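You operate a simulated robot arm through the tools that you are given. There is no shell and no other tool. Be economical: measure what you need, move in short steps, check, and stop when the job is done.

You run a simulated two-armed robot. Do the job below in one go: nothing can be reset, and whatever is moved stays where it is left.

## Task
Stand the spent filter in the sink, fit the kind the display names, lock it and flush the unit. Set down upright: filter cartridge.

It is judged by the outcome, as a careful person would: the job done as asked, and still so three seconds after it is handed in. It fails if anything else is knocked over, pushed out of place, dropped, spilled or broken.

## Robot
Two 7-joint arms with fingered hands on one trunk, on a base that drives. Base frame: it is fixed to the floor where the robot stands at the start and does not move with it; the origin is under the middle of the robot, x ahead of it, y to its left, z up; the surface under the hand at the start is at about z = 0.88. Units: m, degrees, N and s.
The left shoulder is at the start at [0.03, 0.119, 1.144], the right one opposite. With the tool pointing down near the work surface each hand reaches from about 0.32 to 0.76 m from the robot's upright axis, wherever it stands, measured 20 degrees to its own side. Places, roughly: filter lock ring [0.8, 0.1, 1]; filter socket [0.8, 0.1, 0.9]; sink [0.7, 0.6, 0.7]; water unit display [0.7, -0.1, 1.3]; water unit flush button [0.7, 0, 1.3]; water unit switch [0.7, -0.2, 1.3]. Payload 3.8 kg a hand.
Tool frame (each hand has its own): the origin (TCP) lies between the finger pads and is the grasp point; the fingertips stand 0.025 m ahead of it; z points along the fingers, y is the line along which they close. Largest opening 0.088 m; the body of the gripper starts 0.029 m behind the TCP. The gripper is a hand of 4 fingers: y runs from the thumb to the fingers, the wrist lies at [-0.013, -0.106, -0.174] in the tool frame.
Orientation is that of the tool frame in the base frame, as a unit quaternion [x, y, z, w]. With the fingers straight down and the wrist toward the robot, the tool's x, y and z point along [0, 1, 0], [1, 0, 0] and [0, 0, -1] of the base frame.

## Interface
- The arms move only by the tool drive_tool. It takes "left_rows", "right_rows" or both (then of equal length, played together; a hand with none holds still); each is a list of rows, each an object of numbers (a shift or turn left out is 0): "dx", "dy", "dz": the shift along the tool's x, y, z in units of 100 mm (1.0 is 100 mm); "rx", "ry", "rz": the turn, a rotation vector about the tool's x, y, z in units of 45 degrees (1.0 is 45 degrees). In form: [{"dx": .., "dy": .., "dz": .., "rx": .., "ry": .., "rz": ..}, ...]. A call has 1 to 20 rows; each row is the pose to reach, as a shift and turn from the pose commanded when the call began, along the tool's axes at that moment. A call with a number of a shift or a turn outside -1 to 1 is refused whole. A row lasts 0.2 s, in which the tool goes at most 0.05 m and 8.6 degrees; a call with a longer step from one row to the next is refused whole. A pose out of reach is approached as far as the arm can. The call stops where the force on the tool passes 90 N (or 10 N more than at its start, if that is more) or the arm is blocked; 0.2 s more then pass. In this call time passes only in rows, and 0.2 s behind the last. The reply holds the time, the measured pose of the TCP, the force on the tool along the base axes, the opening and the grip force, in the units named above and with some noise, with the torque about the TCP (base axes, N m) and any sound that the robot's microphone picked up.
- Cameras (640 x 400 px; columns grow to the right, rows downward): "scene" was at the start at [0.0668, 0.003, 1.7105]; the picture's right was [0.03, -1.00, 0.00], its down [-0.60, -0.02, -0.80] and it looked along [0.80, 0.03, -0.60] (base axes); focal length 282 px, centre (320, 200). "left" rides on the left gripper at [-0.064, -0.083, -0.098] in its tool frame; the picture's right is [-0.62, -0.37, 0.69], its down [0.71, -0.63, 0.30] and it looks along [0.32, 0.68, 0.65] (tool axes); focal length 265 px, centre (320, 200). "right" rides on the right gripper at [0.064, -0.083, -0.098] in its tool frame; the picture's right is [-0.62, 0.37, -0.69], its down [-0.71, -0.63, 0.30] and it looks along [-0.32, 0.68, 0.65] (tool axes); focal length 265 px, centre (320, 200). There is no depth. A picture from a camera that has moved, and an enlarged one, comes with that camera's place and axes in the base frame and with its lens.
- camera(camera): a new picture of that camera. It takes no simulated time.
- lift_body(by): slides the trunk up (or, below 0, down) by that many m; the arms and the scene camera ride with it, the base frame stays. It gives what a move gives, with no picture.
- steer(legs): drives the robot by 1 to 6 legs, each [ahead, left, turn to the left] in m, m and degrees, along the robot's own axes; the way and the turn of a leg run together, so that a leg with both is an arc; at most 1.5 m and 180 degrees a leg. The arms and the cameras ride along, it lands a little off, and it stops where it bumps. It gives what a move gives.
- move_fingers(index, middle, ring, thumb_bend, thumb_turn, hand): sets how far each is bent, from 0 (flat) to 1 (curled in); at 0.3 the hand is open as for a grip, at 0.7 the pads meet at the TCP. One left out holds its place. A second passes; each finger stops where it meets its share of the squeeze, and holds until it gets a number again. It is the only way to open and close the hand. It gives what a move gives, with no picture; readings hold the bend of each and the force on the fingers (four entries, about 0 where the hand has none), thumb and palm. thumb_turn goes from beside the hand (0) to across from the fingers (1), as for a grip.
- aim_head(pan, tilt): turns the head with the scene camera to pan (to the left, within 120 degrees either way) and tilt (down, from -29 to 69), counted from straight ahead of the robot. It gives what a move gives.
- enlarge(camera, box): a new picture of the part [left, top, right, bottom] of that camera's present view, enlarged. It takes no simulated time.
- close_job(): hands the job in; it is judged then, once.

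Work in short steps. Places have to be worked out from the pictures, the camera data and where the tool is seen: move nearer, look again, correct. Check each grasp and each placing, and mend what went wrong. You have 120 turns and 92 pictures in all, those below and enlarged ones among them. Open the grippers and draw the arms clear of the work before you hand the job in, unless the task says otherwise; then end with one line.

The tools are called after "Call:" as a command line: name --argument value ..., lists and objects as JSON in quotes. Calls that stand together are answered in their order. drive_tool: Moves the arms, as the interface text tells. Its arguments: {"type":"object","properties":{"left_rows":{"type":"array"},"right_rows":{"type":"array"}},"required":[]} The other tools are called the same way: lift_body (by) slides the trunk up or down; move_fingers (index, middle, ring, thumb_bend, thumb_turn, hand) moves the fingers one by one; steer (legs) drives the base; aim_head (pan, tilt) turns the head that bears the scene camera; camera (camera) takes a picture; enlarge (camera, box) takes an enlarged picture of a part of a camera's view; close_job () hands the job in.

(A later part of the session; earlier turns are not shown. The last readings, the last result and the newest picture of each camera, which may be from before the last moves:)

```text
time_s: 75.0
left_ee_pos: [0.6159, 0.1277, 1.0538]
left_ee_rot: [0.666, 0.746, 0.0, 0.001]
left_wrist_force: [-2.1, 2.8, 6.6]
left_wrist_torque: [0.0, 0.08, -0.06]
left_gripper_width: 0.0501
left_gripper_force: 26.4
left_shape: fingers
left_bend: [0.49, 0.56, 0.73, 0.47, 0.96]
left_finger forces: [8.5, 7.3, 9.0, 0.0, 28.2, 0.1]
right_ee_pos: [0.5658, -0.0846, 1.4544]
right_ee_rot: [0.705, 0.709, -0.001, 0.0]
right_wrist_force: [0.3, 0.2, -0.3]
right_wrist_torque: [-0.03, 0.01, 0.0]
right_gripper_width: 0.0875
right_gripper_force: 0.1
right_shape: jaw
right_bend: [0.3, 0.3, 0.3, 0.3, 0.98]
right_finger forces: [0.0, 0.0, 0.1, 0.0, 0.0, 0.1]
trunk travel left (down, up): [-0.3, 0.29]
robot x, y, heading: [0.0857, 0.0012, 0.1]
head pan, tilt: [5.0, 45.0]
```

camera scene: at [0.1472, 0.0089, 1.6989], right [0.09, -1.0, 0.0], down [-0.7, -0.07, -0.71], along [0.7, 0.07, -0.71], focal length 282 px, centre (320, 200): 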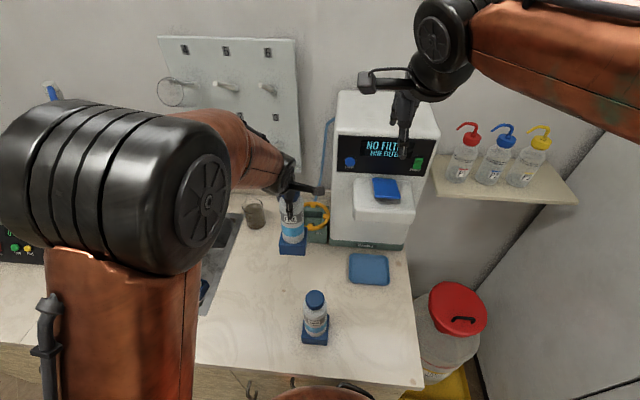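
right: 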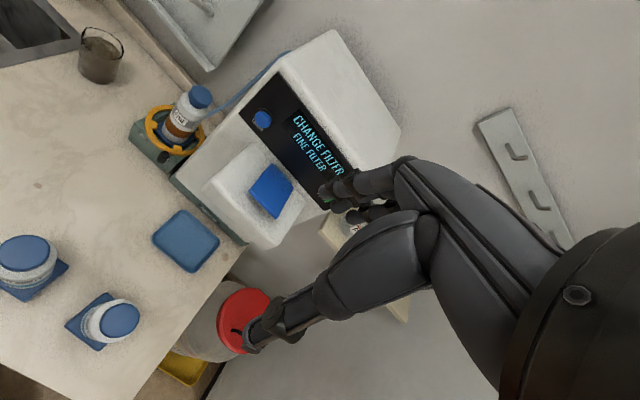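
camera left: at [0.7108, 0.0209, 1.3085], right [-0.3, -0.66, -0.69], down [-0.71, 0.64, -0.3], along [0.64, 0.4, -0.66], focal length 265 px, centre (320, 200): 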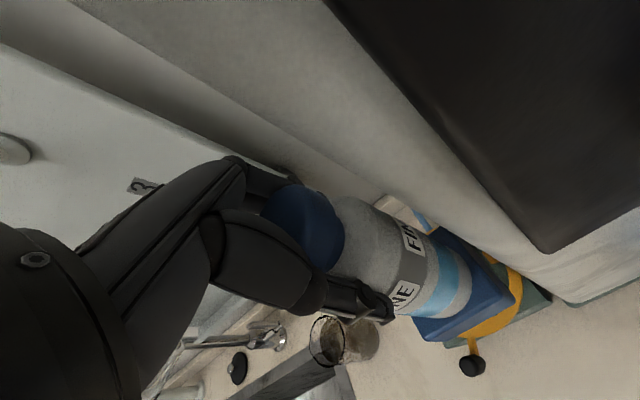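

It touched down at 1.053, the same height as on the counter before. I open the hand, rise, and turn 20° clockwise, which clears both the camera and the fingers from the unit.

Call:
move_fingers --hand "left" --index 0.28 --middle 0.28 --ring 0.28 --thumb_bend 0.28 --thumb_turn 0.98

Call:
drive_tool --left_rows '[{"dz": -0.15}, {"dz": -0.35}, {"dz": -0.55}, {"dz": -0.75}, {"dz": -0.8, "rz": 0.15}, {"dz": -0.8, "rz": 0.3}, {"dz": -0.8, "rz": 0.45}]'

Call:
camera --camera "left"

```text
time_s: 76.0
left_ee_pos: [0.6163, 0.1262, 1.0527]
left_ee_rot: [0.666, 0.746, -0.001, -0.002]
left_wrist_force: [-0.1, -0.7, 0.5]
left_wrist_torque: [0.01, -0.02, -0.02]
left_gripper_width: 0.0889
left_gripper_force: 0.1
left_shape: fingers
left_bend: [0.28, 0.28, 0.28, 0.28, 0.96]
left_finger forces: [0.0, 0.0, 0.1, 0.1, 0.6, 0.0]
right_ee_pos: [0.5667, -0.0841, 1.4545]
right_ee_rot: [0.705, 0.709, -0.002, -0.001]
right_wrist_force: [-0.5, -0.2, 0.0]
right_wrist_torque: [-0.02, 0.03, 0.0]
right_gripper_width: 0.0875
right_gripper_force: 0.1
right_shape: jaw
right_bend: [0.3, 0.3, 0.3, 0.3, 0.98]
right_finger forces: [0.0, 0.0, 0.1, 0.1, 0.0, 0.0]
trunk travel left (down, up): [-0.3, 0.29]
robot x, y, heading: [0.0872, 0.0015, 0.2]
head pan, tilt: [5.0, 45.0]
```

```text
time_s: 77.6
left_ee_pos: [0.6168, 0.1273, 1.1344]
left_ee_rot: [0.787, 0.617, -0.001, -0.001]
left_wrist_force: [0.3, -0.4, -0.4]
left_wrist_torque: [0.0, 0.0, -0.02]
left_gripper_width: 0.0888
left_gripper_force: 0.0
left_shape: fingers
left_bend: [0.28, 0.28, 0.28, 0.28, 0.95]
left_finger forces: [0.0, 0.0, 0.0, 0.1, 0.0, 0.1]
right_ee_pos: [0.5664, -0.0841, 1.4533]
right_ee_rot: [0.705, 0.709, -0.002, 0.0]
right_wrist_force: [0.2, 0.9, 0.5]
right_wrist_torque: [0.0, 0.01, 0.02]
right_gripper_width: 0.0876
right_gripper_force: 0.1
right_shape: jaw
right_bend: [0.3, 0.3, 0.3, 0.3, 0.98]
right_finger forces: [0.1, 0.1, 0.0, 0.0, 0.0, 0.1]
trunk travel left (down, up): [-0.3, 0.29]
robot x, y, heading: [0.0848, 0.0008, 0.5]
head pan, tilt: [5.0, 45.0]
```

```text
18 pictures are left
camera left: at [0.52, 0.0851, 1.2319], right [-0.51, -0.51, -0.69], down [-0.44, 0.84, -0.3], along [0.74, 0.15, -0.66], focal length 265 px, centre (320, 200)
```

left: 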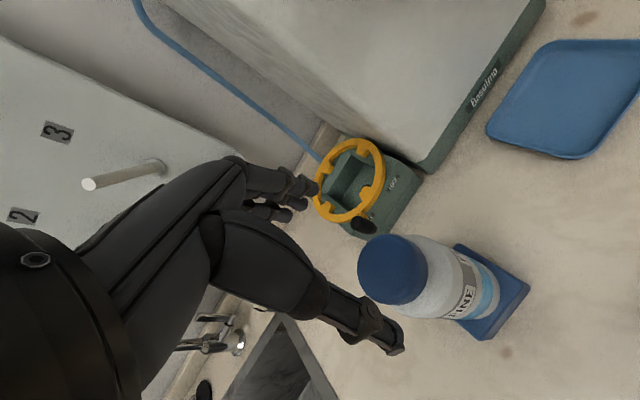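

This view puts the cartridge nearly the same relative to the hand as in my good grasp, so I descend with a 3 mm correction and close. The socket block's measured outline also puts the pocket centre at about (0.806, 0.101).

Call:
drive_tool --left_rows '[{"dx": 0.02, "dy": -0.01, "dz": 0.2}, {"dx": 0.02, "dy": -0.01, "dz": 0.4}, {"dx": 0.02, "dy": -0.01, "dz": 0.6}, {"dx": 0.02, "dy": -0.01, "dz": 0.81}]'

Call:
move_fingers --hand "left" --index 0.75 --middle 0.75 --ring 0.75 --thumb_bend 0.75

Call:
drive_tool --left_rows '[{"dz": -0.08}, {"dz": -0.2}, {"dz": -0.4}, {"dz": -0.6}, {"dz": -0.8}, {"dz": -1.0}]'

Call:
camera --camera "left"

```text
time_s: 78.6
left_ee_pos: [0.6152, 0.1287, 1.0531]
left_ee_rot: [0.787, 0.617, 0.0, 0.0]
left_wrist_force: [-0.5, -0.5, 1.0]
left_wrist_torque: [0.01, 0.0, 0.02]
left_gripper_width: 0.0893
left_gripper_force: 0.2
left_shape: fingers
left_bend: [0.28, 0.28, 0.28, 0.28, 0.95]
left_finger forces: [0.1, 0.1, 0.0, 0.0, 1.3, 0.0]
right_ee_pos: [0.5654, -0.0839, 1.4545]
right_ee_rot: [0.705, 0.709, -0.002, 0.0]
right_wrist_force: [0.5, 0.5, 0.7]
right_wrist_torque: [-0.03, 0.02, 0.0]
right_gripper_width: 0.0877
right_gripper_force: 0.1
right_shape: jaw
right_bend: [0.3, 0.3, 0.3, 0.3, 0.98]
right_finger forces: [0.1, 0.1, 0.0, 0.1, 0.0, 0.0]
trunk travel left (down, up): [-0.3, 0.29]
robot x, y, heading: [0.0878, 0.0012, 0.4]
head pan, tilt: [5.0, 45.0]
```

```text
time_s: 79.6
left_ee_pos: [0.6156, 0.1283, 1.0545]
left_ee_rot: [0.787, 0.617, -0.001, -0.001]
left_wrist_force: [0.0, 0.3, -0.4]
left_wrist_torque: [-0.07, -0.32, -0.05]
left_gripper_width: 0.05
left_gripper_force: 27.0
left_shape: fingers
left_bend: [0.49, 0.56, 0.72, 0.46, 0.96]
left_finger forces: [10.2, 8.6, 8.5, 0.1, 27.0, 0.1]
right_ee_pos: [0.5661, -0.0843, 1.4558]
right_ee_rot: [0.705, 0.709, -0.001, 0.0]
right_wrist_force: [0.1, 0.1, -0.7]
right_wrist_torque: [-0.02, 0.01, 0.02]
right_gripper_width: 0.0875
right_gripper_force: 0.1
right_shape: jaw
right_bend: [0.3, 0.3, 0.3, 0.3, 0.98]
right_finger forces: [0.0, 0.0, 0.0, 0.1, 0.0, 0.1]
trunk travel left (down, up): [-0.3, 0.29]
robot x, y, heading: [0.0859, 0.002, 0.5]
head pan, tilt: [5.0, 45.0]
```

```text
time_s: 81.0
left_ee_pos: [0.6157, 0.132, 1.1514]
left_ee_rot: [0.787, 0.617, -0.001, -0.001]
left_wrist_force: [0.2, -0.5, -4.7]
left_wrist_torque: [0.02, -0.04, -0.02]
left_gripper_width: 0.0501
left_gripper_force: 25.7
left_shape: fingers
left_bend: [0.5, 0.56, 0.72, 0.46, 0.96]
left_finger forces: [9.4, 7.9, 8.4, 0.0, 26.3, 0.0]
right_ee_pos: [0.5666, -0.0835, 1.4547]
right_ee_rot: [0.705, 0.709, -0.002, -0.001]
right_wrist_force: [-0.4, 0.5, 0.6]
right_wrist_torque: [0.03, -0.03, -0.05]
right_gripper_width: 0.0875
right_gripper_force: 0.1
right_shape: jaw
right_bend: [0.3, 0.3, 0.3, 0.3, 0.98]
right_finger forces: [0.1, 0.0, 0.0, 0.1, 0.0, 0.1]
trunk travel left (down, up): [-0.3, 0.29]
robot x, y, heading: [0.0904, -0.0009, 0.5]
head pan, tilt: [5.0, 45.0]
```

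```text
17 pictures are left
camera left: at [0.5192, 0.0888, 1.2497], right [-0.51, -0.51, -0.69], down [-0.44, 0.84, -0.3], along [0.74, 0.15, -0.66], focal length 265 px, centre (320, 200)
```

left: 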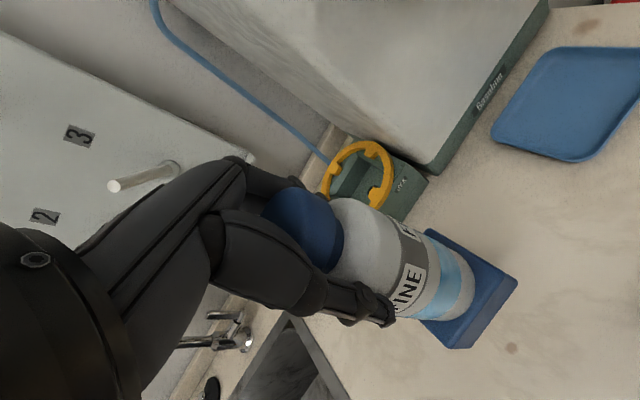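

Firm grip again. I rise 60 mm and advance over the socket in two moves, aiming for TCP (0.81, 0.104).

Call:
drive_tool --left_rows '[{"dz": -0.3}, {"dz": -0.6, "dy": 0.1}, {"dx": 0.03, "dy": 0.3, "dz": -0.6}, {"dx": 0.05, "dy": 0.5, "dz": -0.6}, {"dx": 0.07, "dy": 0.7, "dz": -0.6}, {"dx": 0.09, "dy": 0.95, "dz": -0.6}]'

Call:
drive_tool --left_rows '[{"dx": 0.02, "dy": 0.2}, {"dx": 0.04, "dy": 0.4}, {"dx": 0.06, "dy": 0.6}, {"dx": 0.08, "dy": 0.8}, {"dx": 0.09, "dy": 0.93, "dz": 0.1}]'

Call:
enlarge --camera "scene" --box '[294, 190, 338, 250]'

```text
time_s: 82.4
left_ee_pos: [0.7118, 0.115, 1.2116]
left_ee_rot: [0.787, 0.617, -0.002, -0.003]
left_wrist_force: [-0.2, -0.2, -4.1]
left_wrist_torque: [0.03, -0.04, 0.01]
left_gripper_width: 0.0498
left_gripper_force: 25.3
left_shape: fingers
left_bend: [0.5, 0.56, 0.72, 0.46, 0.96]
left_finger forces: [9.5, 8.0, 8.4, 0.0, 26.0, 0.0]
right_ee_pos: [0.5675, -0.0846, 1.4539]
right_ee_rot: [0.706, 0.708, -0.002, -0.001]
right_wrist_force: [-1.0, -0.4, -0.3]
right_wrist_torque: [0.05, -0.02, -0.04]
right_gripper_width: 0.0877
right_gripper_force: 0.0
right_shape: jaw
right_bend: [0.3, 0.3, 0.3, 0.3, 0.98]
right_finger forces: [0.0, 0.0, 0.0, 0.1, 0.0, 0.1]
trunk travel left (down, up): [-0.3, 0.29]
robot x, y, heading: [0.0881, 0.0052, 0.5]
head pan, tilt: [5.0, 45.0]
```

```text
time_s: 83.6
left_ee_pos: [0.8053, 0.1014, 1.1998]
left_ee_rot: [0.787, 0.617, -0.002, -0.002]
left_wrist_force: [0.2, -0.5, -4.0]
left_wrist_torque: [0.0, -0.01, 0.01]
left_gripper_width: 0.0499
left_gripper_force: 25.9
left_shape: fingers
left_bend: [0.5, 0.57, 0.72, 0.46, 0.96]
left_finger forces: [9.4, 8.1, 8.3, 0.1, 25.9, 0.0]
right_ee_pos: [0.5667, -0.0836, 1.4539]
right_ee_rot: [0.705, 0.709, -0.002, -0.001]
right_wrist_force: [0.0, 0.0, -0.5]
right_wrist_torque: [0.0, 0.01, 0.01]
right_gripper_width: 0.0877
right_gripper_force: 0.1
right_shape: jaw
right_bend: [0.3, 0.3, 0.3, 0.3, 0.98]
right_finger forces: [0.0, 0.1, 0.1, 0.0, 0.1, 0.0]
trunk travel left (down, up): [-0.3, 0.29]
robot x, y, heading: [0.0834, 0.0043, 0.4]
head pan, tilt: [5.0, 45.0]
```

```text
6.67 times, centred on (316, 220) of scene
camera zoom: at [0.1492, 0.0089, 1.6988], right [0.09, -1.0, 0.0], down [-0.7, -0.07, -0.71], along [0.7, 0.07, -0.71], focal length 1883 px, centre (347, 67)
```

zoom: 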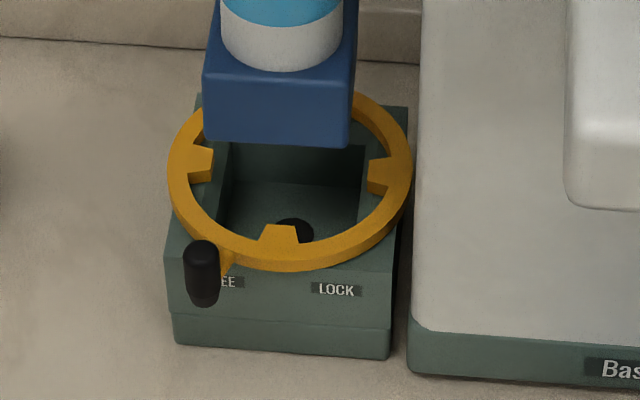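

By the scene camera the foot centre is at (0.800, 0.102) and the ring at (0.808, 0.102), with yaw good. I shift 7 mm forward and lower to just above the ring.

Call:
drive_tool --left_rows '[{"dx": 0.017, "dy": 0.068, "dz": 0.1}, {"dx": 0.017, "dy": 0.068, "dz": 0.25}, {"dx": 0.017, "dy": 0.068, "dz": 0.4}, {"dx": 0.017, "dy": 0.068, "dz": 0.52}]'

Call:
enlarge --camera "scene" --box '[294, 190, 338, 250]'

```text
time_s: 84.6
left_ee_pos: [0.8108, 0.1032, 1.1488]
left_ee_rot: [0.786, 0.618, -0.002, -0.001]
left_wrist_force: [-0.2, -0.1, -4.4]
left_wrist_torque: [0.0, -0.03, -0.06]
left_gripper_width: 0.05
left_gripper_force: 25.5
left_shape: fingers
left_bend: [0.5, 0.57, 0.72, 0.46, 0.96]
left_finger forces: [9.5, 8.1, 8.3, 0.0, 25.8, 0.1]
right_ee_pos: [0.5675, -0.0829, 1.4543]
right_ee_rot: [0.705, 0.709, -0.003, -0.001]
right_wrist_force: [0.3, 0.3, 0.0]
right_wrist_torque: [0.02, 0.01, 0.01]
right_gripper_width: 0.0878
right_gripper_force: 0.1
right_shape: jaw
right_bend: [0.3, 0.3, 0.3, 0.3, 0.98]
right_finger forces: [0.1, 0.0, 0.0, 0.0, 0.0, 0.1]
trunk travel left (down, up): [-0.3, 0.29]
robot x, y, heading: [0.0835, -0.0001, 0.4]
head pan, tilt: [5.0, 45.0]
```

```text
6.67 times, centred on (316, 220) of scene
camera zoom: at [0.1489, 0.009, 1.6988], right [0.09, -1.0, 0.0], down [-0.7, -0.07, -0.71], along [0.7, 0.07, -0.71], focal length 1883 px, centre (347, 67)
```

zoom: 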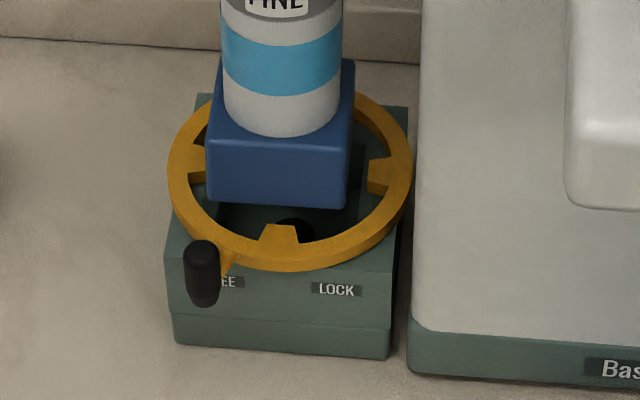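

The foot is centred to about 5 mm in x and 2 mm in y. I correct (+5 mm forward, −2 mm left) and lower 12 mm.

Call:
drive_tool --left_rows '[{"dx": -0.01, "dy": 0.054}, {"dx": -0.01, "dy": 0.054, "dz": 0.06}, {"dx": -0.01, "dy": 0.054, "dz": 0.12}]'

Call:
enlarge --camera "scene" --box '[294, 190, 338, 250]'

```text
time_s: 85.4
left_ee_pos: [0.8156, 0.1003, 1.1359]
left_ee_rot: [0.787, 0.617, -0.002, -0.001]
left_wrist_force: [0.3, 0.4, -4.2]
left_wrist_torque: [-0.01, -0.08, 0.0]
left_gripper_width: 0.0501
left_gripper_force: 25.2
left_shape: fingers
left_bend: [0.5, 0.57, 0.72, 0.46, 0.96]
left_finger forces: [9.4, 8.0, 8.2, 0.1, 25.6, 0.0]
right_ee_pos: [0.5671, -0.0842, 1.4549]
right_ee_rot: [0.706, 0.709, -0.002, -0.001]
right_wrist_force: [-0.4, -0.8, 0.0]
right_wrist_torque: [0.01, 0.02, 0.0]
right_gripper_width: 0.0878
right_gripper_force: 0.0
right_shape: jaw
right_bend: [0.3, 0.3, 0.3, 0.3, 0.98]
right_finger forces: [0.0, 0.0, 0.1, 0.0, 0.0, 0.1]
trunk travel left (down, up): [-0.3, 0.29]
robot x, y, heading: [0.0885, 0.0029, 0.6]
head pan, tilt: [5.0, 45.0]
```

```text
6.67 times, centred on (316, 220) of scene
camera zoom: at [0.1489, 0.0089, 1.6988], right [0.09, -1.0, 0.0], down [-0.7, -0.07, -0.71], along [0.7, 0.07, -0.71], focal length 1883 px, centre (347, 67)
```

zoom: 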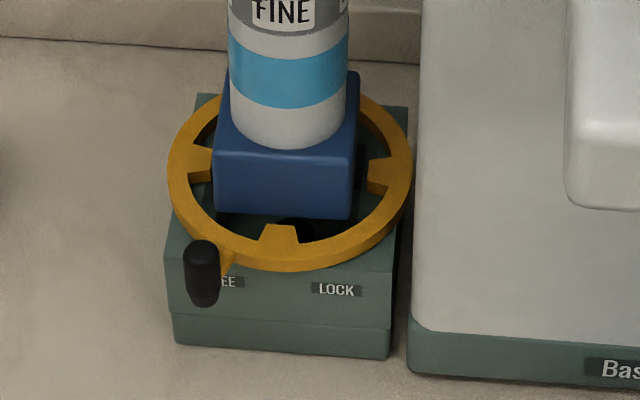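

The foot is now centred at (0.8085, 0.1024) on the ring, with visible gaps to all the tabs. I lower in small steps with force checks.

Call:
drive_tool --left_rows '[{"dz": 0.04}, {"dz": 0.08}, {"dz": 0.12}]'

```text
time_s: 86.2
left_ee_pos: [0.8152, 0.1008, 1.1252]
left_ee_rot: [0.787, 0.617, -0.002, -0.002]
left_wrist_force: [-0.5, -0.4, -3.7]
left_wrist_torque: [0.02, -0.08, 0.02]
left_gripper_width: 0.0498
left_gripper_force: 25.5
left_shape: fingers
left_bend: [0.5, 0.57, 0.72, 0.46, 0.96]
left_finger forces: [9.3, 8.1, 8.1, 0.0, 25.6, 0.0]
right_ee_pos: [0.5674, -0.083, 1.4547]
right_ee_rot: [0.705, 0.709, -0.002, -0.001]
right_wrist_force: [-0.1, 0.3, 0.3]
right_wrist_torque: [-0.02, 0.01, -0.01]
right_gripper_width: 0.0874
right_gripper_force: 0.0
right_shape: jaw
right_bend: [0.3, 0.3, 0.3, 0.3, 0.98]
right_finger forces: [0.0, 0.1, 0.0, 0.0, 0.0, 0.1]
trunk travel left (down, up): [-0.3, 0.29]
robot x, y, heading: [0.0855, 0.0004, 0.6]
head pan, tilt: [5.0, 45.0]
```

No contact, with the foot bottom at about 0.95. I lower another 10 mm and look.

Call:
drive_tool --left_rows '[{"dz": 0.03}, {"dz": 0.06}, {"dz": 0.1}]'

Call:
enlarge --camera "scene" --box '[294, 190, 338, 250]'

```text
time_s: 87.0
left_ee_pos: [0.8155, 0.0994, 1.1149]
left_ee_rot: [0.787, 0.617, -0.001, -0.001]
left_wrist_force: [-0.3, 1.5, -3.4]
left_wrist_torque: [0.0, -0.09, -0.01]
left_gripper_width: 0.0497
left_gripper_force: 26.1
left_shape: fingers
left_bend: [0.5, 0.57, 0.72, 0.46, 0.96]
left_finger forces: [9.4, 8.0, 8.3, 0.0, 25.8, 0.0]
right_ee_pos: [0.5685, -0.0841, 1.4547]
right_ee_rot: [0.706, 0.709, -0.003, -0.001]
right_wrist_force: [-0.1, 0.2, 0.1]
right_wrist_torque: [-0.05, 0.0, 0.03]
right_gripper_width: 0.0877
right_gripper_force: 0.0
right_shape: jaw
right_bend: [0.3, 0.3, 0.3, 0.3, 0.98]
right_finger forces: [0.0, 0.0, 0.0, 0.0, 0.0, 0.0]
trunk travel left (down, up): [-0.3, 0.29]
robot x, y, heading: [0.0871, -0.0003, 0.1]
head pan, tilt: [5.0, 45.0]
```

```text
6.67 times, centred on (316, 220) of scene
camera zoom: at [0.1489, 0.0089, 1.6988], right [0.09, -1.0, 0.0], down [-0.7, -0.07, -0.71], along [0.7, 0.07, -0.71], focal length 1883 px, centre (347, 67)
```

zoom: 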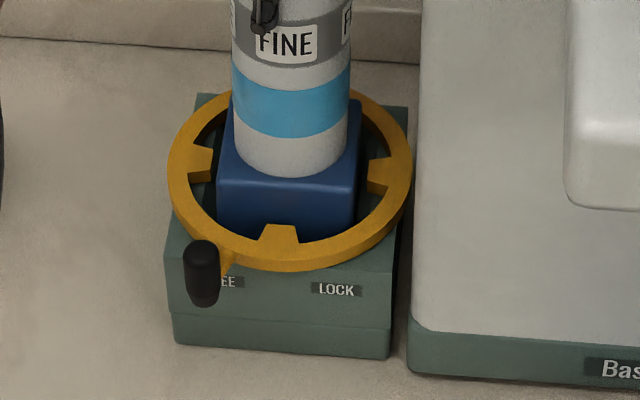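

The foot has entered the ring and the tabs are now in front of it. I keep lowering toward the seat.

Call:
drive_tool --left_rows '[{"dz": 0.04}, {"dz": 0.08}, {"dz": 0.12}, {"dz": 0.16}]'

```text
time_s: 88.0
left_ee_pos: [0.8154, 0.1005, 1.0978]
left_ee_rot: [0.787, 0.617, -0.002, -0.002]
left_wrist_force: [0.7, 0.2, -3.8]
left_wrist_torque: [-0.05, -0.14, -0.03]
left_gripper_width: 0.0499
left_gripper_force: 25.9
left_shape: fingers
left_bend: [0.5, 0.57, 0.72, 0.46, 0.96]
left_finger forces: [9.7, 8.3, 8.3, 0.0, 25.5, 0.0]
right_ee_pos: [0.5681, -0.0843, 1.4534]
right_ee_rot: [0.705, 0.709, -0.003, -0.001]
right_wrist_force: [0.2, 0.1, -0.7]
right_wrist_torque: [0.02, 0.03, -0.03]
right_gripper_width: 0.0878
right_gripper_force: 0.0
right_shape: jaw
right_bend: [0.3, 0.3, 0.3, 0.3, 0.98]
right_finger forces: [0.0, 0.1, 0.0, 0.0, 0.0, 0.0]
trunk travel left (down, up): [-0.3, 0.29]
robot x, y, heading: [0.0859, 0.0018, 0.4]
head pan, tilt: [5.0, 45.0]
```

Sliding in freely. I continue down to seat it.

Call:
drive_tool --left_rows '[{"dz": 0.03}, {"dz": 0.06}, {"dz": 0.09}]'

Call:
drive_tool --left_rows '[{"dz": 0.03}, {"dz": 0.05}]'

```text
time_s: 88.8
left_ee_pos: [0.8155, 0.1005, 1.0895]
left_ee_rot: [0.788, 0.616, -0.001, -0.001]
left_wrist_force: [-0.2, -0.2, -3.2]
left_wrist_torque: [-0.06, -0.16, -0.02]
left_gripper_width: 0.0495
left_gripper_force: 25.3
left_shape: fingers
left_bend: [0.5, 0.57, 0.72, 0.46, 0.96]
left_finger forces: [9.6, 8.2, 7.6, 0.0, 25.0, 0.1]
right_ee_pos: [0.5678, -0.0838, 1.4543]
right_ee_rot: [0.705, 0.709, -0.002, 0.0]
right_wrist_force: [-0.9, 0.1, 0.2]
right_wrist_torque: [0.0, 0.05, 0.0]
right_gripper_width: 0.0878
right_gripper_force: 0.2
right_shape: jaw
right_bend: [0.3, 0.3, 0.3, 0.3, 0.98]
right_finger forces: [0.1, 0.0, 0.1, 0.1, 0.0, 0.0]
trunk travel left (down, up): [-0.3, 0.29]
robot x, y, heading: [0.0868, -0.0, 0.4]
head pan, tilt: [5.0, 45.0]
```

```text
time_s: 89.4
left_ee_pos: [0.8151, 0.1013, 1.0848]
left_ee_rot: [0.786, 0.618, -0.001, -0.001]
left_wrist_force: [0.9, 0.7, -4.2]
left_wrist_torque: [0.01, -0.18, -0.06]
left_gripper_width: 0.0494
left_gripper_force: 25.1
left_shape: fingers
left_bend: [0.5, 0.57, 0.72, 0.46, 0.96]
left_finger forces: [9.8, 8.3, 7.7, 0.0, 24.0, 0.1]
right_ee_pos: [0.5661, -0.0842, 1.4535]
right_ee_rot: [0.706, 0.709, -0.003, -0.001]
right_wrist_force: [-0.1, 0.0, 0.6]
right_wrist_torque: [0.01, 0.0, 0.01]
right_gripper_width: 0.0877
right_gripper_force: 0.1
right_shape: jaw
right_bend: [0.3, 0.3, 0.3, 0.3, 0.98]
right_finger forces: [0.0, 0.0, 0.1, 0.0, 0.0, 0.0]
trunk travel left (down, up): [-0.3, 0.29]
robot x, y, heading: [0.0871, 0.0001, 0.5]
head pan, tilt: [5.0, 45.0]
```

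Still no floor contact, so I go on a few millimetres at a time.

Call:
drive_tool --left_rows '[{"dz": 0.03}, {"dz": 0.06}]'

Call:
enlarge --camera "scene" --box '[284, 140, 358, 250]'

```text
time_s: 90.0
left_ee_pos: [0.8152, 0.1032, 1.0831]
left_ee_rot: [0.786, 0.618, 0.002, 0.001]
left_wrist_force: [-3.6, 3.3, 16.9]
left_wrist_torque: [-0.02, 0.06, -0.04]
left_gripper_width: 0.0499
left_gripper_force: 29.8
left_shape: fingers
left_bend: [0.5, 0.57, 0.73, 0.46, 0.97]
left_finger forces: [8.9, 7.9, 9.3, 0.1, 34.0, 0.0]
right_ee_pos: [0.5639, -0.0837, 1.4563]
right_ee_rot: [0.706, 0.709, -0.001, -0.001]
right_wrist_force: [1.2, -0.6, 0.6]
right_wrist_torque: [0.01, -0.04, 0.01]
right_gripper_width: 0.0876
right_gripper_force: 0.1
right_shape: jaw
right_bend: [0.3, 0.3, 0.3, 0.3, 0.98]
right_finger forces: [0.0, 0.0, 0.0, 0.0, 0.1, 0.0]
trunk travel left (down, up): [-0.3, 0.29]
robot x, y, heading: [0.0864, 0.0022, 0.6]
head pan, tilt: [5.0, 45.0]
```

```text
3.64 times, centred on (321, 195) of scene
camera zoom: at [0.1448, 0.0092, 1.6992], right [0.09, -1.0, 0.0], down [-0.7, -0.07, -0.71], along [0.71, 0.07, -0.71], focal length 1027 px, centre (316, 218)
```

zoom: 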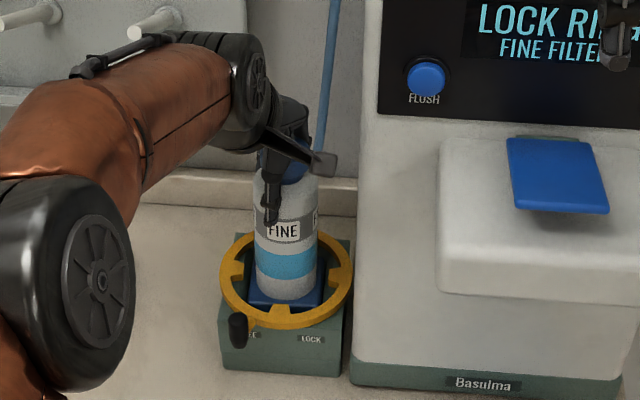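

Seated: 17 N of contact force, the foot is under the tabs, and the display now says LOCK RING. I relieve the load and release.

Call:
drive_tool --left_rows '[{"dz": -0.035}]'

Call:
move_fingers --hand "left" --index 0.28 --middle 0.28 --ring 0.28 --thumb_bend 0.28 --thumb_turn 0.98

Call:
drive_tool --left_rows '[{"dz": -0.15}, {"dz": -0.35}, {"dz": -0.6}, {"dz": -0.8}, {"dz": -1.0}]'

```text
time_s: 90.4
left_ee_pos: [0.8144, 0.1018, 1.084]
left_ee_rot: [0.787, 0.617, 0.001, 0.0]
left_wrist_force: [-0.1, 3.3, 12.6]
left_wrist_torque: [-0.03, -0.27, -0.05]
left_gripper_width: 0.0497
left_gripper_force: 30.8
left_shape: fingers
left_bend: [0.5, 0.57, 0.73, 0.47, 0.96]
left_finger forces: [10.0, 9.1, 10.0, 0.1, 31.9, 0.1]
right_ee_pos: [0.5641, -0.0836, 1.4556]
right_ee_rot: [0.706, 0.708, -0.002, -0.001]
right_wrist_force: [-0.8, 0.3, -0.5]
right_wrist_torque: [0.01, -0.02, 0.0]
right_gripper_width: 0.0876
right_gripper_force: 0.2
right_shape: jaw
right_bend: [0.3, 0.3, 0.3, 0.3, 0.98]
right_finger forces: [0.0, 0.0, 0.0, 0.0, 0.0, 0.1]
trunk travel left (down, up): [-0.3, 0.29]
robot x, y, heading: [0.0849, -0.0017, 0.4]
head pan, tilt: [5.0, 45.0]
```

```text
time_s: 91.4
left_ee_pos: [0.815, 0.1006, 1.0825]
left_ee_rot: [0.786, 0.618, -0.002, -0.002]
left_wrist_force: [-0.4, 1.0, 0.5]
left_wrist_torque: [-0.01, -0.02, -0.02]
left_gripper_width: 0.0892
left_gripper_force: 0.7
left_shape: fingers
left_bend: [0.28, 0.28, 0.28, 0.28, 0.96]
left_finger forces: [0.1, 0.0, 0.1, 0.1, 1.3, 0.1]
right_ee_pos: [0.5667, -0.0833, 1.4534]
right_ee_rot: [0.706, 0.709, -0.002, -0.001]
right_wrist_force: [0.2, 0.0, -0.5]
right_wrist_torque: [0.01, -0.02, 0.01]
right_gripper_width: 0.0877
right_gripper_force: 0.1
right_shape: jaw
right_bend: [0.3, 0.3, 0.3, 0.3, 0.98]
right_finger forces: [0.0, 0.0, 0.0, 0.1, 0.0, 0.0]
trunk travel left (down, up): [-0.3, 0.29]
robot x, y, heading: [0.0889, 0.0008, 0.4]
head pan, tilt: [5.0, 45.0]
```

```text
time_s: 92.6
left_ee_pos: [0.8166, 0.0987, 1.1838]
left_ee_rot: [0.787, 0.618, -0.001, -0.002]
left_wrist_force: [0.7, 1.2, -0.3]
left_wrist_torque: [0.01, 0.01, 0.0]
left_gripper_width: 0.0888
left_gripper_force: 0.1
left_shape: fingers
left_bend: [0.28, 0.28, 0.28, 0.28, 0.95]
left_finger forces: [0.0, 0.0, 0.1, 0.0, 0.0, 0.1]
right_ee_pos: [0.5658, -0.0843, 1.4547]
right_ee_rot: [0.706, 0.709, -0.002, -0.001]
right_wrist_force: [0.0, -0.4, 0.0]
right_wrist_torque: [-0.04, -0.02, -0.03]
right_gripper_width: 0.0877
right_gripper_force: 0.1
right_shape: jaw
right_bend: [0.3, 0.3, 0.3, 0.3, 0.98]
right_finger forces: [0.1, 0.1, 0.0, 0.1, 0.0, 0.0]
trunk travel left (down, up): [-0.3, 0.29]
robot x, y, heading: [0.0853, 0.0015, 0.5]
head pan, tilt: [5.0, 45.0]
```

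The hand is clear and the cartridge is seated. Now for locking: the knob at FREE is at about (0.725, 0.137) and LOCK is at about (0.722, 0.067). I retreat and turn the hand back to the straddling orientation above the knob.

Call:
drive_tool --left_rows '[{"dx": 0.03, "dy": -0.14, "dz": -0.1, "rz": 0.14}, {"dx": 0.07, "dy": -0.28, "dz": -0.2, "rz": 0.28}, {"dx": 0.1, "dy": -0.42, "dz": -0.2, "rz": 0.42}, {"dx": 0.14, "dy": -0.56, "dz": -0.2, "rz": 0.57}, {"dx": 0.18, "dy": -0.7, "dz": -0.2, "rz": 0.71}, {"dx": 0.21, "dy": -0.85, "dz": -0.2, "rz": 0.85}, {"dx": 0.25, "dy": -1.0, "dz": -0.2, "rz": 1.0}]'

Call:
drive_tool --left_rows '[{"dx": -0.05, "dz": 0.1, "rz": 0.14}, {"dx": -0.1, "dz": 0.3, "rz": 0.28}, {"dx": -0.18, "dz": 0.5, "rz": 0.42}, {"dx": -0.18, "dz": 0.7, "rz": 0.56}, {"dx": -0.18, "dy": 0.01, "dz": 1.0, "rz": 0.68}]'

Call:
camera --camera "left"

```text
time_s: 94.2
left_ee_pos: [0.7236, 0.1466, 1.2035]
left_ee_rot: [0.964, 0.268, 0.0, -0.001]
left_wrist_force: [-0.3, 0.5, -0.3]
left_wrist_torque: [0.02, 0.04, 0.03]
left_gripper_width: 0.0891
left_gripper_force: 0.0
left_shape: fingers
left_bend: [0.28, 0.28, 0.28, 0.28, 0.95]
left_finger forces: [0.0, 0.1, 0.0, 0.1, 0.0, 0.0]
right_ee_pos: [0.5663, -0.0833, 1.4546]
right_ee_rot: [0.706, 0.709, -0.002, -0.001]
right_wrist_force: [-0.4, 0.5, -0.3]
right_wrist_torque: [0.04, 0.01, 0.0]
right_gripper_width: 0.0878
right_gripper_force: 0.0
right_shape: jaw
right_bend: [0.3, 0.3, 0.3, 0.3, 0.98]
right_finger forces: [0.0, 0.0, 0.0, 0.1, 0.0, 0.0]
trunk travel left (down, up): [-0.3, 0.29]
robot x, y, heading: [0.085, -0.0005, 0.5]
head pan, tilt: [5.0, 45.0]
```

```text
time_s: 95.4
left_ee_pos: [0.7086, 0.1388, 1.1048]
left_ee_rot: [1.0, 0.004, -0.001, 0.0]
left_wrist_force: [0.7, -0.3, 0.3]
left_wrist_torque: [-0.03, 0.01, 0.02]
left_gripper_width: 0.0889
left_gripper_force: 0.1
left_shape: fingers
left_bend: [0.28, 0.28, 0.28, 0.28, 0.95]
left_finger forces: [0.1, 0.0, 0.0, 0.1, 0.0, 0.1]
right_ee_pos: [0.5672, -0.0842, 1.4539]
right_ee_rot: [0.705, 0.709, -0.003, -0.001]
right_wrist_force: [0.3, -0.1, 0.2]
right_wrist_torque: [0.02, 0.0, 0.0]
right_gripper_width: 0.0876
right_gripper_force: 0.0
right_shape: jaw
right_bend: [0.3, 0.3, 0.3, 0.3, 0.98]
right_finger forces: [0.1, 0.0, 0.0, 0.0, 0.0, 0.0]
trunk travel left (down, up): [-0.3, 0.29]
robot x, y, heading: [0.088, -0.0011, 0.3]
head pan, tilt: [5.0, 45.0]
```

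```text
11 pictures are left
camera left: at [0.6438, 0.2214, 1.2021], right [-0.63, 0.36, -0.69], down [0.71, 0.64, -0.31], along [0.33, -0.68, -0.66], focal length 265 px, centre (320, 200)
```

left: 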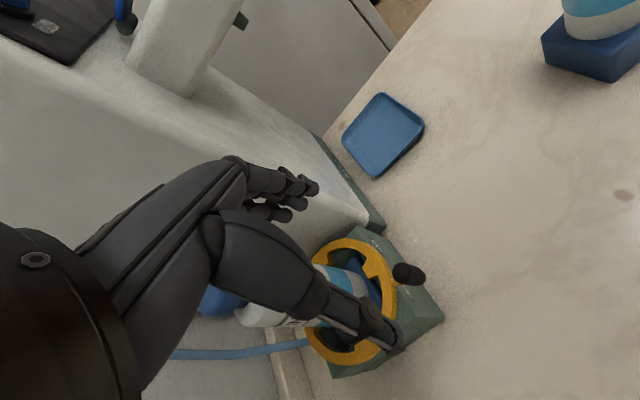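

The knob is at (0.715, 0.137), right between the thumb and fingers. I descend 100 mm.

Call:
drive_tool --left_rows '[{"dz": 0.25}, {"dz": 0.5}, {"dz": 0.75}, {"dz": 0.9}, {"dz": 1.0}]'

Call:
move_fingers --hand "left" --index 0.5 --middle 0.5 --ring 0.5 --thumb_bend 0.5

```text
time_s: 96.6
left_ee_pos: [0.7087, 0.1394, 1.0033]
left_ee_rot: [1.0, 0.005, -0.002, -0.001]
left_wrist_force: [-0.5, -0.2, -1.0]
left_wrist_torque: [0.02, -0.03, -0.02]
left_gripper_width: 0.089
left_gripper_force: 0.0
left_shape: fingers
left_bend: [0.28, 0.28, 0.28, 0.28, 0.95]
left_finger forces: [0.0, 0.0, 0.0, 0.1, 0.0, 0.1]
right_ee_pos: [0.5658, -0.0834, 1.4546]
right_ee_rot: [0.706, 0.709, -0.003, -0.001]
right_wrist_force: [0.0, 0.6, -0.3]
right_wrist_torque: [0.0, -0.02, 0.02]
right_gripper_width: 0.0876
right_gripper_force: 0.1
right_shape: jaw
right_bend: [0.3, 0.3, 0.3, 0.3, 0.98]
right_finger forces: [0.0, 0.0, 0.0, 0.1, 0.0, 0.0]
trunk travel left (down, up): [-0.3, 0.29]
robot x, y, heading: [0.0875, 0.0021, 0.6]
head pan, tilt: [5.0, 45.0]
```

```text
time_s: 97.6
left_ee_pos: [0.7086, 0.1397, 1.0039]
left_ee_rot: [1.0, 0.005, -0.002, 0.0]
left_wrist_force: [-0.3, 0.4, -0.9]
left_wrist_torque: [-0.02, -0.01, 0.01]
left_gripper_width: 0.0423
left_gripper_force: 0.1
left_shape: fingers
left_bend: [0.5, 0.5, 0.5, 0.5, 0.98]
left_finger forces: [0.0, 0.0, 0.0, 0.1, 0.0, 0.0]
right_ee_pos: [0.5668, -0.083, 1.455]
right_ee_rot: [0.705, 0.709, -0.002, -0.001]
right_wrist_force: [0.8, -1.0, -0.6]
right_wrist_torque: [0.0, 0.0, 0.02]
right_gripper_width: 0.0877
right_gripper_force: 0.2
right_shape: jaw
right_bend: [0.3, 0.3, 0.3, 0.3, 0.98]
right_finger forces: [0.1, 0.0, 0.1, 0.0, 0.0, 0.0]
trunk travel left (down, up): [-0.3, 0.29]
robot x, y, heading: [0.0854, 0.0004, 0.5]
head pan, tilt: [5.0, 45.0]
```

Now I sweep right (tool +y) toward LOCK, with a slight bow toward the robot to follow the arc.

Call:
drive_tool --left_rows '[{"dy": 0.1}, {"dy": 0.2, "dx": -0.03}, {"dy": 0.3, "dx": -0.05}, {"dy": 0.4, "dx": -0.06}, {"dy": 0.5, "dx": -0.05}, {"dy": 0.6, "dx": -0.03}, {"dy": 0.68, "dx": 0.0}]'

Call:
enlarge --camera "scene" --box '[284, 140, 384, 250]'

```text
time_s: 99.2
left_ee_pos: [0.7103, 0.0723, 1.0036]
left_ee_rot: [1.0, 0.006, -0.002, 0.0]
left_wrist_force: [-1.8, 7.4, 2.1]
left_wrist_torque: [-0.21, -0.05, 0.14]
left_gripper_width: 0.0421
left_gripper_force: 4.1
left_shape: fingers
left_bend: [0.5, 0.5, 0.54, 0.5, 0.98]
left_finger forces: [0.0, 0.1, 7.9, 0.0, 0.0, 0.0]
right_ee_pos: [0.5648, -0.0814, 1.4553]
right_ee_rot: [0.705, 0.709, -0.002, 0.0]
right_wrist_force: [0.4, 0.3, 0.1]
right_wrist_torque: [-0.01, 0.03, -0.05]
right_gripper_width: 0.0875
right_gripper_force: 0.0
right_shape: jaw
right_bend: [0.3, 0.3, 0.3, 0.3, 0.98]
right_finger forces: [0.0, 0.1, 0.1, 0.0, 0.0, 0.0]
trunk travel left (down, up): [-0.3, 0.29]
robot x, y, heading: [0.0861, 0.003, 0.5]
head pan, tilt: [5.0, 45.0]
```

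```text
3.64 times, centred on (334, 195) of scene
camera zoom: at [0.1473, 0.0107, 1.6989], right [0.09, -1.0, 0.0], down [-0.7, -0.07, -0.71], along [0.7, 0.07, -0.71], focal length 1027 px, centre (269, 218)
```

zoom: 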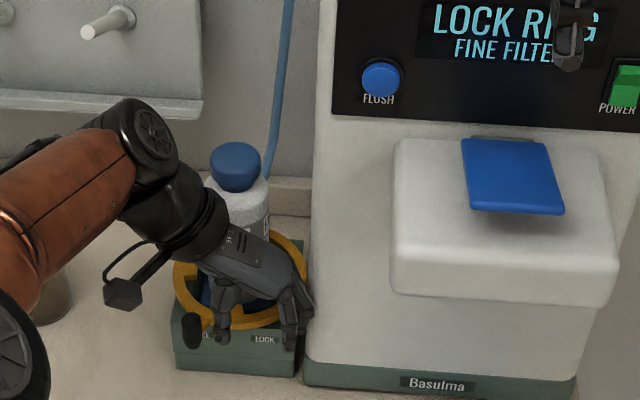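

The knob stayed left of the thumb, so the thumb slipped past it, and a finger is touching something on the right. I back off left a little, rise clear, and inspect the ring.

Call:
drive_tool --left_rows '[{"dy": -0.12, "dx": -0.05}, {"dy": -0.12, "dx": -0.1, "dz": -0.25}, {"dy": -0.12, "dx": -0.1, "dz": -0.5}, {"dy": -0.12, "dx": -0.1, "dz": -0.75}, {"dy": -0.12, "dx": -0.1, "dz": -1.0}]'

Call:
drive_tool --left_rows '[{"dx": -0.3, "dz": -0.1, "dy": -0.2}, {"dx": -0.6, "dz": -0.2, "dy": -0.4}, {"dx": -0.9, "dz": -0.3, "dy": -0.6}]'

Call:
enlarge --camera "scene" --box '[294, 190, 338, 250]'

```text
time_s: 100.4
left_ee_pos: [0.7003, 0.0824, 1.1034]
left_ee_rot: [1.0, 0.006, -0.003, -0.001]
left_wrist_force: [-0.2, 0.5, 0.1]
left_wrist_torque: [0.03, -0.02, 0.03]
left_gripper_width: 0.0422
left_gripper_force: 0.1
left_shape: fingers
left_bend: [0.5, 0.5, 0.5, 0.5, 0.98]
left_finger forces: [0.0, 0.0, 0.0, 0.1, 0.1, 0.0]
right_ee_pos: [0.5656, -0.0835, 1.4545]
right_ee_rot: [0.706, 0.708, -0.001, -0.001]
right_wrist_force: [0.5, 0.0, -0.8]
right_wrist_torque: [0.01, 0.01, 0.0]
right_gripper_width: 0.0877
right_gripper_force: 0.1
right_shape: jaw
right_bend: [0.3, 0.3, 0.3, 0.3, 0.98]
right_finger forces: [0.0, 0.0, 0.0, 0.0, 0.0, 0.1]
trunk travel left (down, up): [-0.3, 0.29]
robot x, y, heading: [0.0862, -0.0007, 0.5]
head pan, tilt: [5.0, 45.0]
```

```text
time_s: 101.2
left_ee_pos: [0.6083, 0.1429, 1.1336]
left_ee_rot: [1.0, 0.006, -0.001, 0.0]
left_wrist_force: [-0.3, 0.5, -0.7]
left_wrist_torque: [0.02, 0.04, 0.05]
left_gripper_width: 0.0422
left_gripper_force: 0.0
left_shape: fingers
left_bend: [0.5, 0.5, 0.5, 0.5, 0.98]
left_finger forces: [0.1, 0.0, 0.0, 0.0, 0.1, 0.0]
right_ee_pos: [0.5652, -0.0826, 1.4561]
right_ee_rot: [0.706, 0.709, -0.002, 0.0]
right_wrist_force: [0.2, 0.6, 0.0]
right_wrist_torque: [0.01, -0.03, 0.0]
right_gripper_width: 0.0878
right_gripper_force: 0.0
right_shape: jaw
right_bend: [0.3, 0.3, 0.3, 0.3, 0.98]
right_finger forces: [0.0, 0.1, 0.1, 0.0, 0.0, 0.0]
trunk travel left (down, up): [-0.3, 0.29]
robot x, y, heading: [0.0866, 0.0029, 0.3]
head pan, tilt: [5.0, 45.0]
```

```text
6.67 times, centred on (316, 220) of scene
camera zoom: at [0.1465, 0.0097, 1.6989], right [0.09, -1.0, 0.0], down [-0.7, -0.07, -0.71], along [0.7, 0.07, -0.71], focal length 1883 px, centre (347, 67)
```

zoom: 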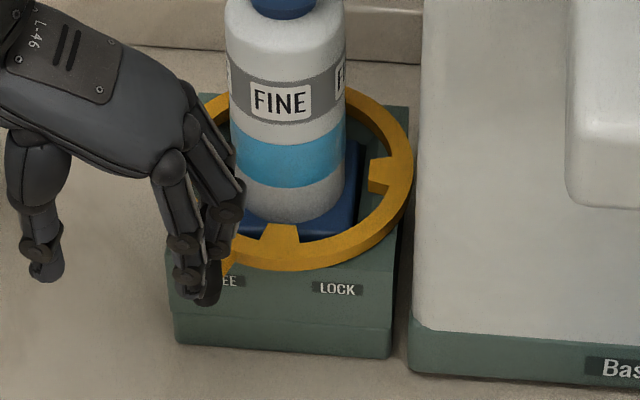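

The ring hasn't moved. The thumb tip is shorter than the fingers and passed over the knob. I'll instead turn the hand so the wrist faces me, set the three fingers down left of the knob, and push it right with the fingers' side.

Call:
drive_tool --left_rows '[{"dx": 0.04, "dy": -0.07, "rz": -0.14}, {"dx": 0.08, "dy": -0.14, "rz": -0.28}, {"dx": 0.12, "dy": -0.21, "rz": -0.42}, {"dx": 0.16, "dy": -0.28, "rz": -0.57}, {"dx": 0.2, "dy": -0.35, "rz": -0.71}, {"dx": 0.25, "dy": -0.42, "rz": -0.85}, {"dx": 0.3, "dy": -0.5, "rz": -1.0}]'

Call:
drive_tool --left_rows '[{"dx": 0.05, "dy": 0.05, "rz": -0.14}, {"dx": 0.1, "dy": 0.1, "rz": -0.28}, {"dx": 0.15, "dy": 0.15, "rz": -0.42}, {"dx": 0.2, "dy": 0.2, "rz": -0.57}, {"dx": 0.25, "dy": 0.25, "rz": -0.71}, {"dx": 0.3, "dy": 0.28, "rz": -0.85}, {"dx": 0.35, "dy": 0.31, "rz": -1.0}]'

Call:
camera --camera "left"

```text
time_s: 102.8
left_ee_pos: [0.6391, 0.1905, 1.1331]
left_ee_rot: [0.922, 0.388, -0.001, -0.001]
left_wrist_force: [-0.1, -1.0, -1.1]
left_wrist_torque: [-0.01, 0.0, 0.0]
left_gripper_width: 0.0421
left_gripper_force: 0.1
left_shape: fingers
left_bend: [0.5, 0.5, 0.5, 0.5, 0.98]
left_finger forces: [0.1, 0.0, 0.1, 0.0, 0.0, 0.0]
right_ee_pos: [0.5675, -0.0837, 1.4547]
right_ee_rot: [0.705, 0.709, -0.001, -0.001]
right_wrist_force: [0.8, 0.4, -0.2]
right_wrist_torque: [0.01, -0.02, 0.0]
right_gripper_width: 0.0876
right_gripper_force: 0.0
right_shape: jaw
right_bend: [0.3, 0.3, 0.3, 0.3, 0.98]
right_finger forces: [0.0, 0.1, 0.0, 0.0, 0.1, 0.1]
trunk travel left (down, up): [-0.3, 0.29]
robot x, y, heading: [0.09, 0.0016, 0.5]
head pan, tilt: [5.0, 45.0]
```

```text
time_s: 104.4
left_ee_pos: [0.6849, 0.1937, 1.134]
left_ee_rot: [0.703, 0.712, -0.001, -0.002]
left_wrist_force: [0.0, -0.4, 1.0]
left_wrist_torque: [-0.05, -0.01, 0.02]
left_gripper_width: 0.0419
left_gripper_force: 0.1
left_shape: fingers
left_bend: [0.5, 0.5, 0.5, 0.5, 0.98]
left_finger forces: [0.0, 0.0, 0.0, 0.0, 0.1, 0.1]
right_ee_pos: [0.5657, -0.0837, 1.4556]
right_ee_rot: [0.706, 0.709, -0.002, -0.001]
right_wrist_force: [-0.6, -1.0, 0.9]
right_wrist_torque: [-0.02, -0.02, 0.01]
right_gripper_width: 0.0878
right_gripper_force: 0.1
right_shape: jaw
right_bend: [0.3, 0.3, 0.3, 0.3, 0.98]
right_finger forces: [0.1, 0.1, 0.1, 0.0, 0.1, 0.0]
trunk travel left (down, up): [-0.3, 0.29]
robot x, y, heading: [0.0886, 0.0047, 0.3]
head pan, tilt: [5.0, 45.0]
```

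```text
8 pictures are left
camera left: at [0.6028, 0.1285, 1.2322], right [-0.36, -0.62, -0.69], down [-0.64, 0.71, -0.3], along [0.68, 0.33, -0.66], focal length 265 px, centre (320, 200)
```

left: 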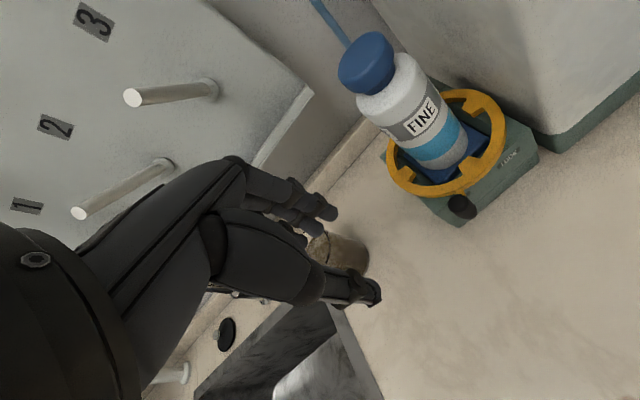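

The knob is confirmed at (0.715, 0.132), and my fingers are left of it. I descend, then sweep right.

Call:
drive_tool --left_rows '[{"dz": 0.25}, {"dz": 0.5}, {"dz": 0.75}, {"dz": 1.0}]'

Call:
drive_tool --left_rows '[{"dz": 0.2}, {"dz": 0.4}]'

Call:
drive_tool --left_rows '[{"dx": -0.1}, {"dx": -0.2}, {"dx": -0.3}, {"dx": -0.4}, {"dx": -0.5}]'

```text
time_s: 105.4
left_ee_pos: [0.6853, 0.195, 1.0339]
left_ee_rot: [0.704, 0.711, 0.0, -0.001]
left_wrist_force: [0.6, -0.1, 0.4]
left_wrist_torque: [0.0, -0.01, -0.02]
left_gripper_width: 0.0422
left_gripper_force: 0.0
left_shape: fingers
left_bend: [0.5, 0.5, 0.5, 0.5, 0.98]
left_finger forces: [0.0, 0.1, 0.1, 0.0, 0.0, 0.0]
right_ee_pos: [0.5678, -0.0834, 1.4544]
right_ee_rot: [0.705, 0.709, -0.002, -0.002]
right_wrist_force: [-0.1, 0.3, -0.2]
right_wrist_torque: [-0.03, 0.02, -0.04]
right_gripper_width: 0.0876
right_gripper_force: 0.1
right_shape: jaw
right_bend: [0.3, 0.3, 0.3, 0.3, 0.98]
right_finger forces: [0.1, 0.0, 0.1, 0.0, 0.0, 0.0]
trunk travel left (down, up): [-0.3, 0.29]
robot x, y, heading: [0.0864, 0.0025, 0.3]
head pan, tilt: [5.0, 45.0]
```

```text
time_s: 106.0
left_ee_pos: [0.6853, 0.1962, 0.9949]
left_ee_rot: [0.703, 0.711, -0.001, -0.002]
left_wrist_force: [0.6, 0.1, 0.6]
left_wrist_torque: [0.0, 0.03, 0.01]
left_gripper_width: 0.0417
left_gripper_force: 0.0
left_shape: fingers
left_bend: [0.5, 0.5, 0.5, 0.5, 0.98]
left_finger forces: [0.0, 0.0, 0.0, 0.0, 0.0, 0.0]
right_ee_pos: [0.5675, -0.084, 1.4548]
right_ee_rot: [0.706, 0.709, -0.002, -0.001]
right_wrist_force: [-0.5, -0.6, 0.2]
right_wrist_torque: [0.04, 0.0, 0.0]
right_gripper_width: 0.088
right_gripper_force: 0.1
right_shape: jaw
right_bend: [0.3, 0.3, 0.3, 0.3, 0.98]
right_finger forces: [0.1, 0.0, 0.0, 0.1, 0.1, 0.1]
trunk travel left (down, up): [-0.3, 0.29]
robot x, y, heading: [0.0852, 0.0022, 0.5]
head pan, tilt: [5.0, 45.0]
```

```text
time_s: 107.2
left_ee_pos: [0.6849, 0.1443, 0.9925]
left_ee_rot: [0.703, 0.711, -0.002, -0.002]
left_wrist_force: [-1.3, 0.3, -0.5]
left_wrist_torque: [-0.01, 0.01, 0.01]
left_gripper_width: 0.0417
left_gripper_force: 0.2
left_shape: fingers
left_bend: [0.5, 0.5, 0.5, 0.5, 0.98]
left_finger forces: [0.5, 0.0, 0.1, 0.2, 0.0, 0.1]
right_ee_pos: [0.5664, -0.0845, 1.4542]
right_ee_rot: [0.705, 0.709, -0.001, 0.0]
right_wrist_force: [-0.4, -0.5, 0.3]
right_wrist_torque: [0.01, 0.01, 0.0]
right_gripper_width: 0.0877
right_gripper_force: 0.0
right_shape: jaw
right_bend: [0.3, 0.3, 0.3, 0.3, 0.98]
right_finger forces: [0.0, 0.0, 0.1, 0.0, 0.1, 0.1]
trunk travel left (down, up): [-0.3, 0.29]
robot x, y, heading: [0.084, 0.0004, 0.4]
head pan, tilt: [5.0, 45.0]
```

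There is a slight touch on the index finger, probably the knob moving. I continue the sweep.

Call:
drive_tool --left_rows '[{"dx": -0.08}, {"dx": -0.16}, {"dx": -0.24}, {"dx": -0.32}, {"dx": -0.4}]'

Call:
enlarge --camera "scene" --box '[284, 140, 384, 250]'

```text
time_s: 108.4
left_ee_pos: [0.6857, 0.1036, 0.9928]
left_ee_rot: [0.703, 0.711, -0.001, -0.002]
left_wrist_force: [-0.1, 0.2, -0.5]
left_wrist_torque: [0.02, -0.02, -0.01]
left_gripper_width: 0.0414
left_gripper_force: 0.1
left_shape: fingers
left_bend: [0.5, 0.5, 0.5, 0.5, 0.98]
left_finger forces: [0.2, 0.0, 0.0, 0.1, 0.0, 0.0]
right_ee_pos: [0.5664, -0.0842, 1.4555]
right_ee_rot: [0.705, 0.709, -0.002, 0.0]
right_wrist_force: [-0.4, 0.0, -0.8]
right_wrist_torque: [-0.04, 0.02, 0.02]
right_gripper_width: 0.0876
right_gripper_force: 0.0
right_shape: jaw
right_bend: [0.3, 0.3, 0.3, 0.3, 0.98]
right_finger forces: [0.0, 0.0, 0.1, 0.0, 0.1, 0.0]
trunk travel left (down, up): [-0.3, 0.29]
robot x, y, heading: [0.0848, 0.0005, 0.3]
head pan, tilt: [5.0, 45.0]
```

```text
3.64 times, centred on (334, 195) of scene
camera zoom: at [0.148, 0.0085, 1.6989], right [0.09, -1.0, 0.0], down [-0.7, -0.07, -0.71], along [0.7, 0.07, -0.71], focal length 1027 px, centre (269, 218)
```

zoom: 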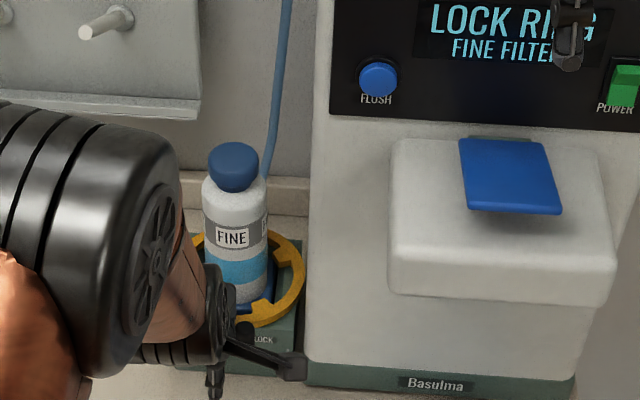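

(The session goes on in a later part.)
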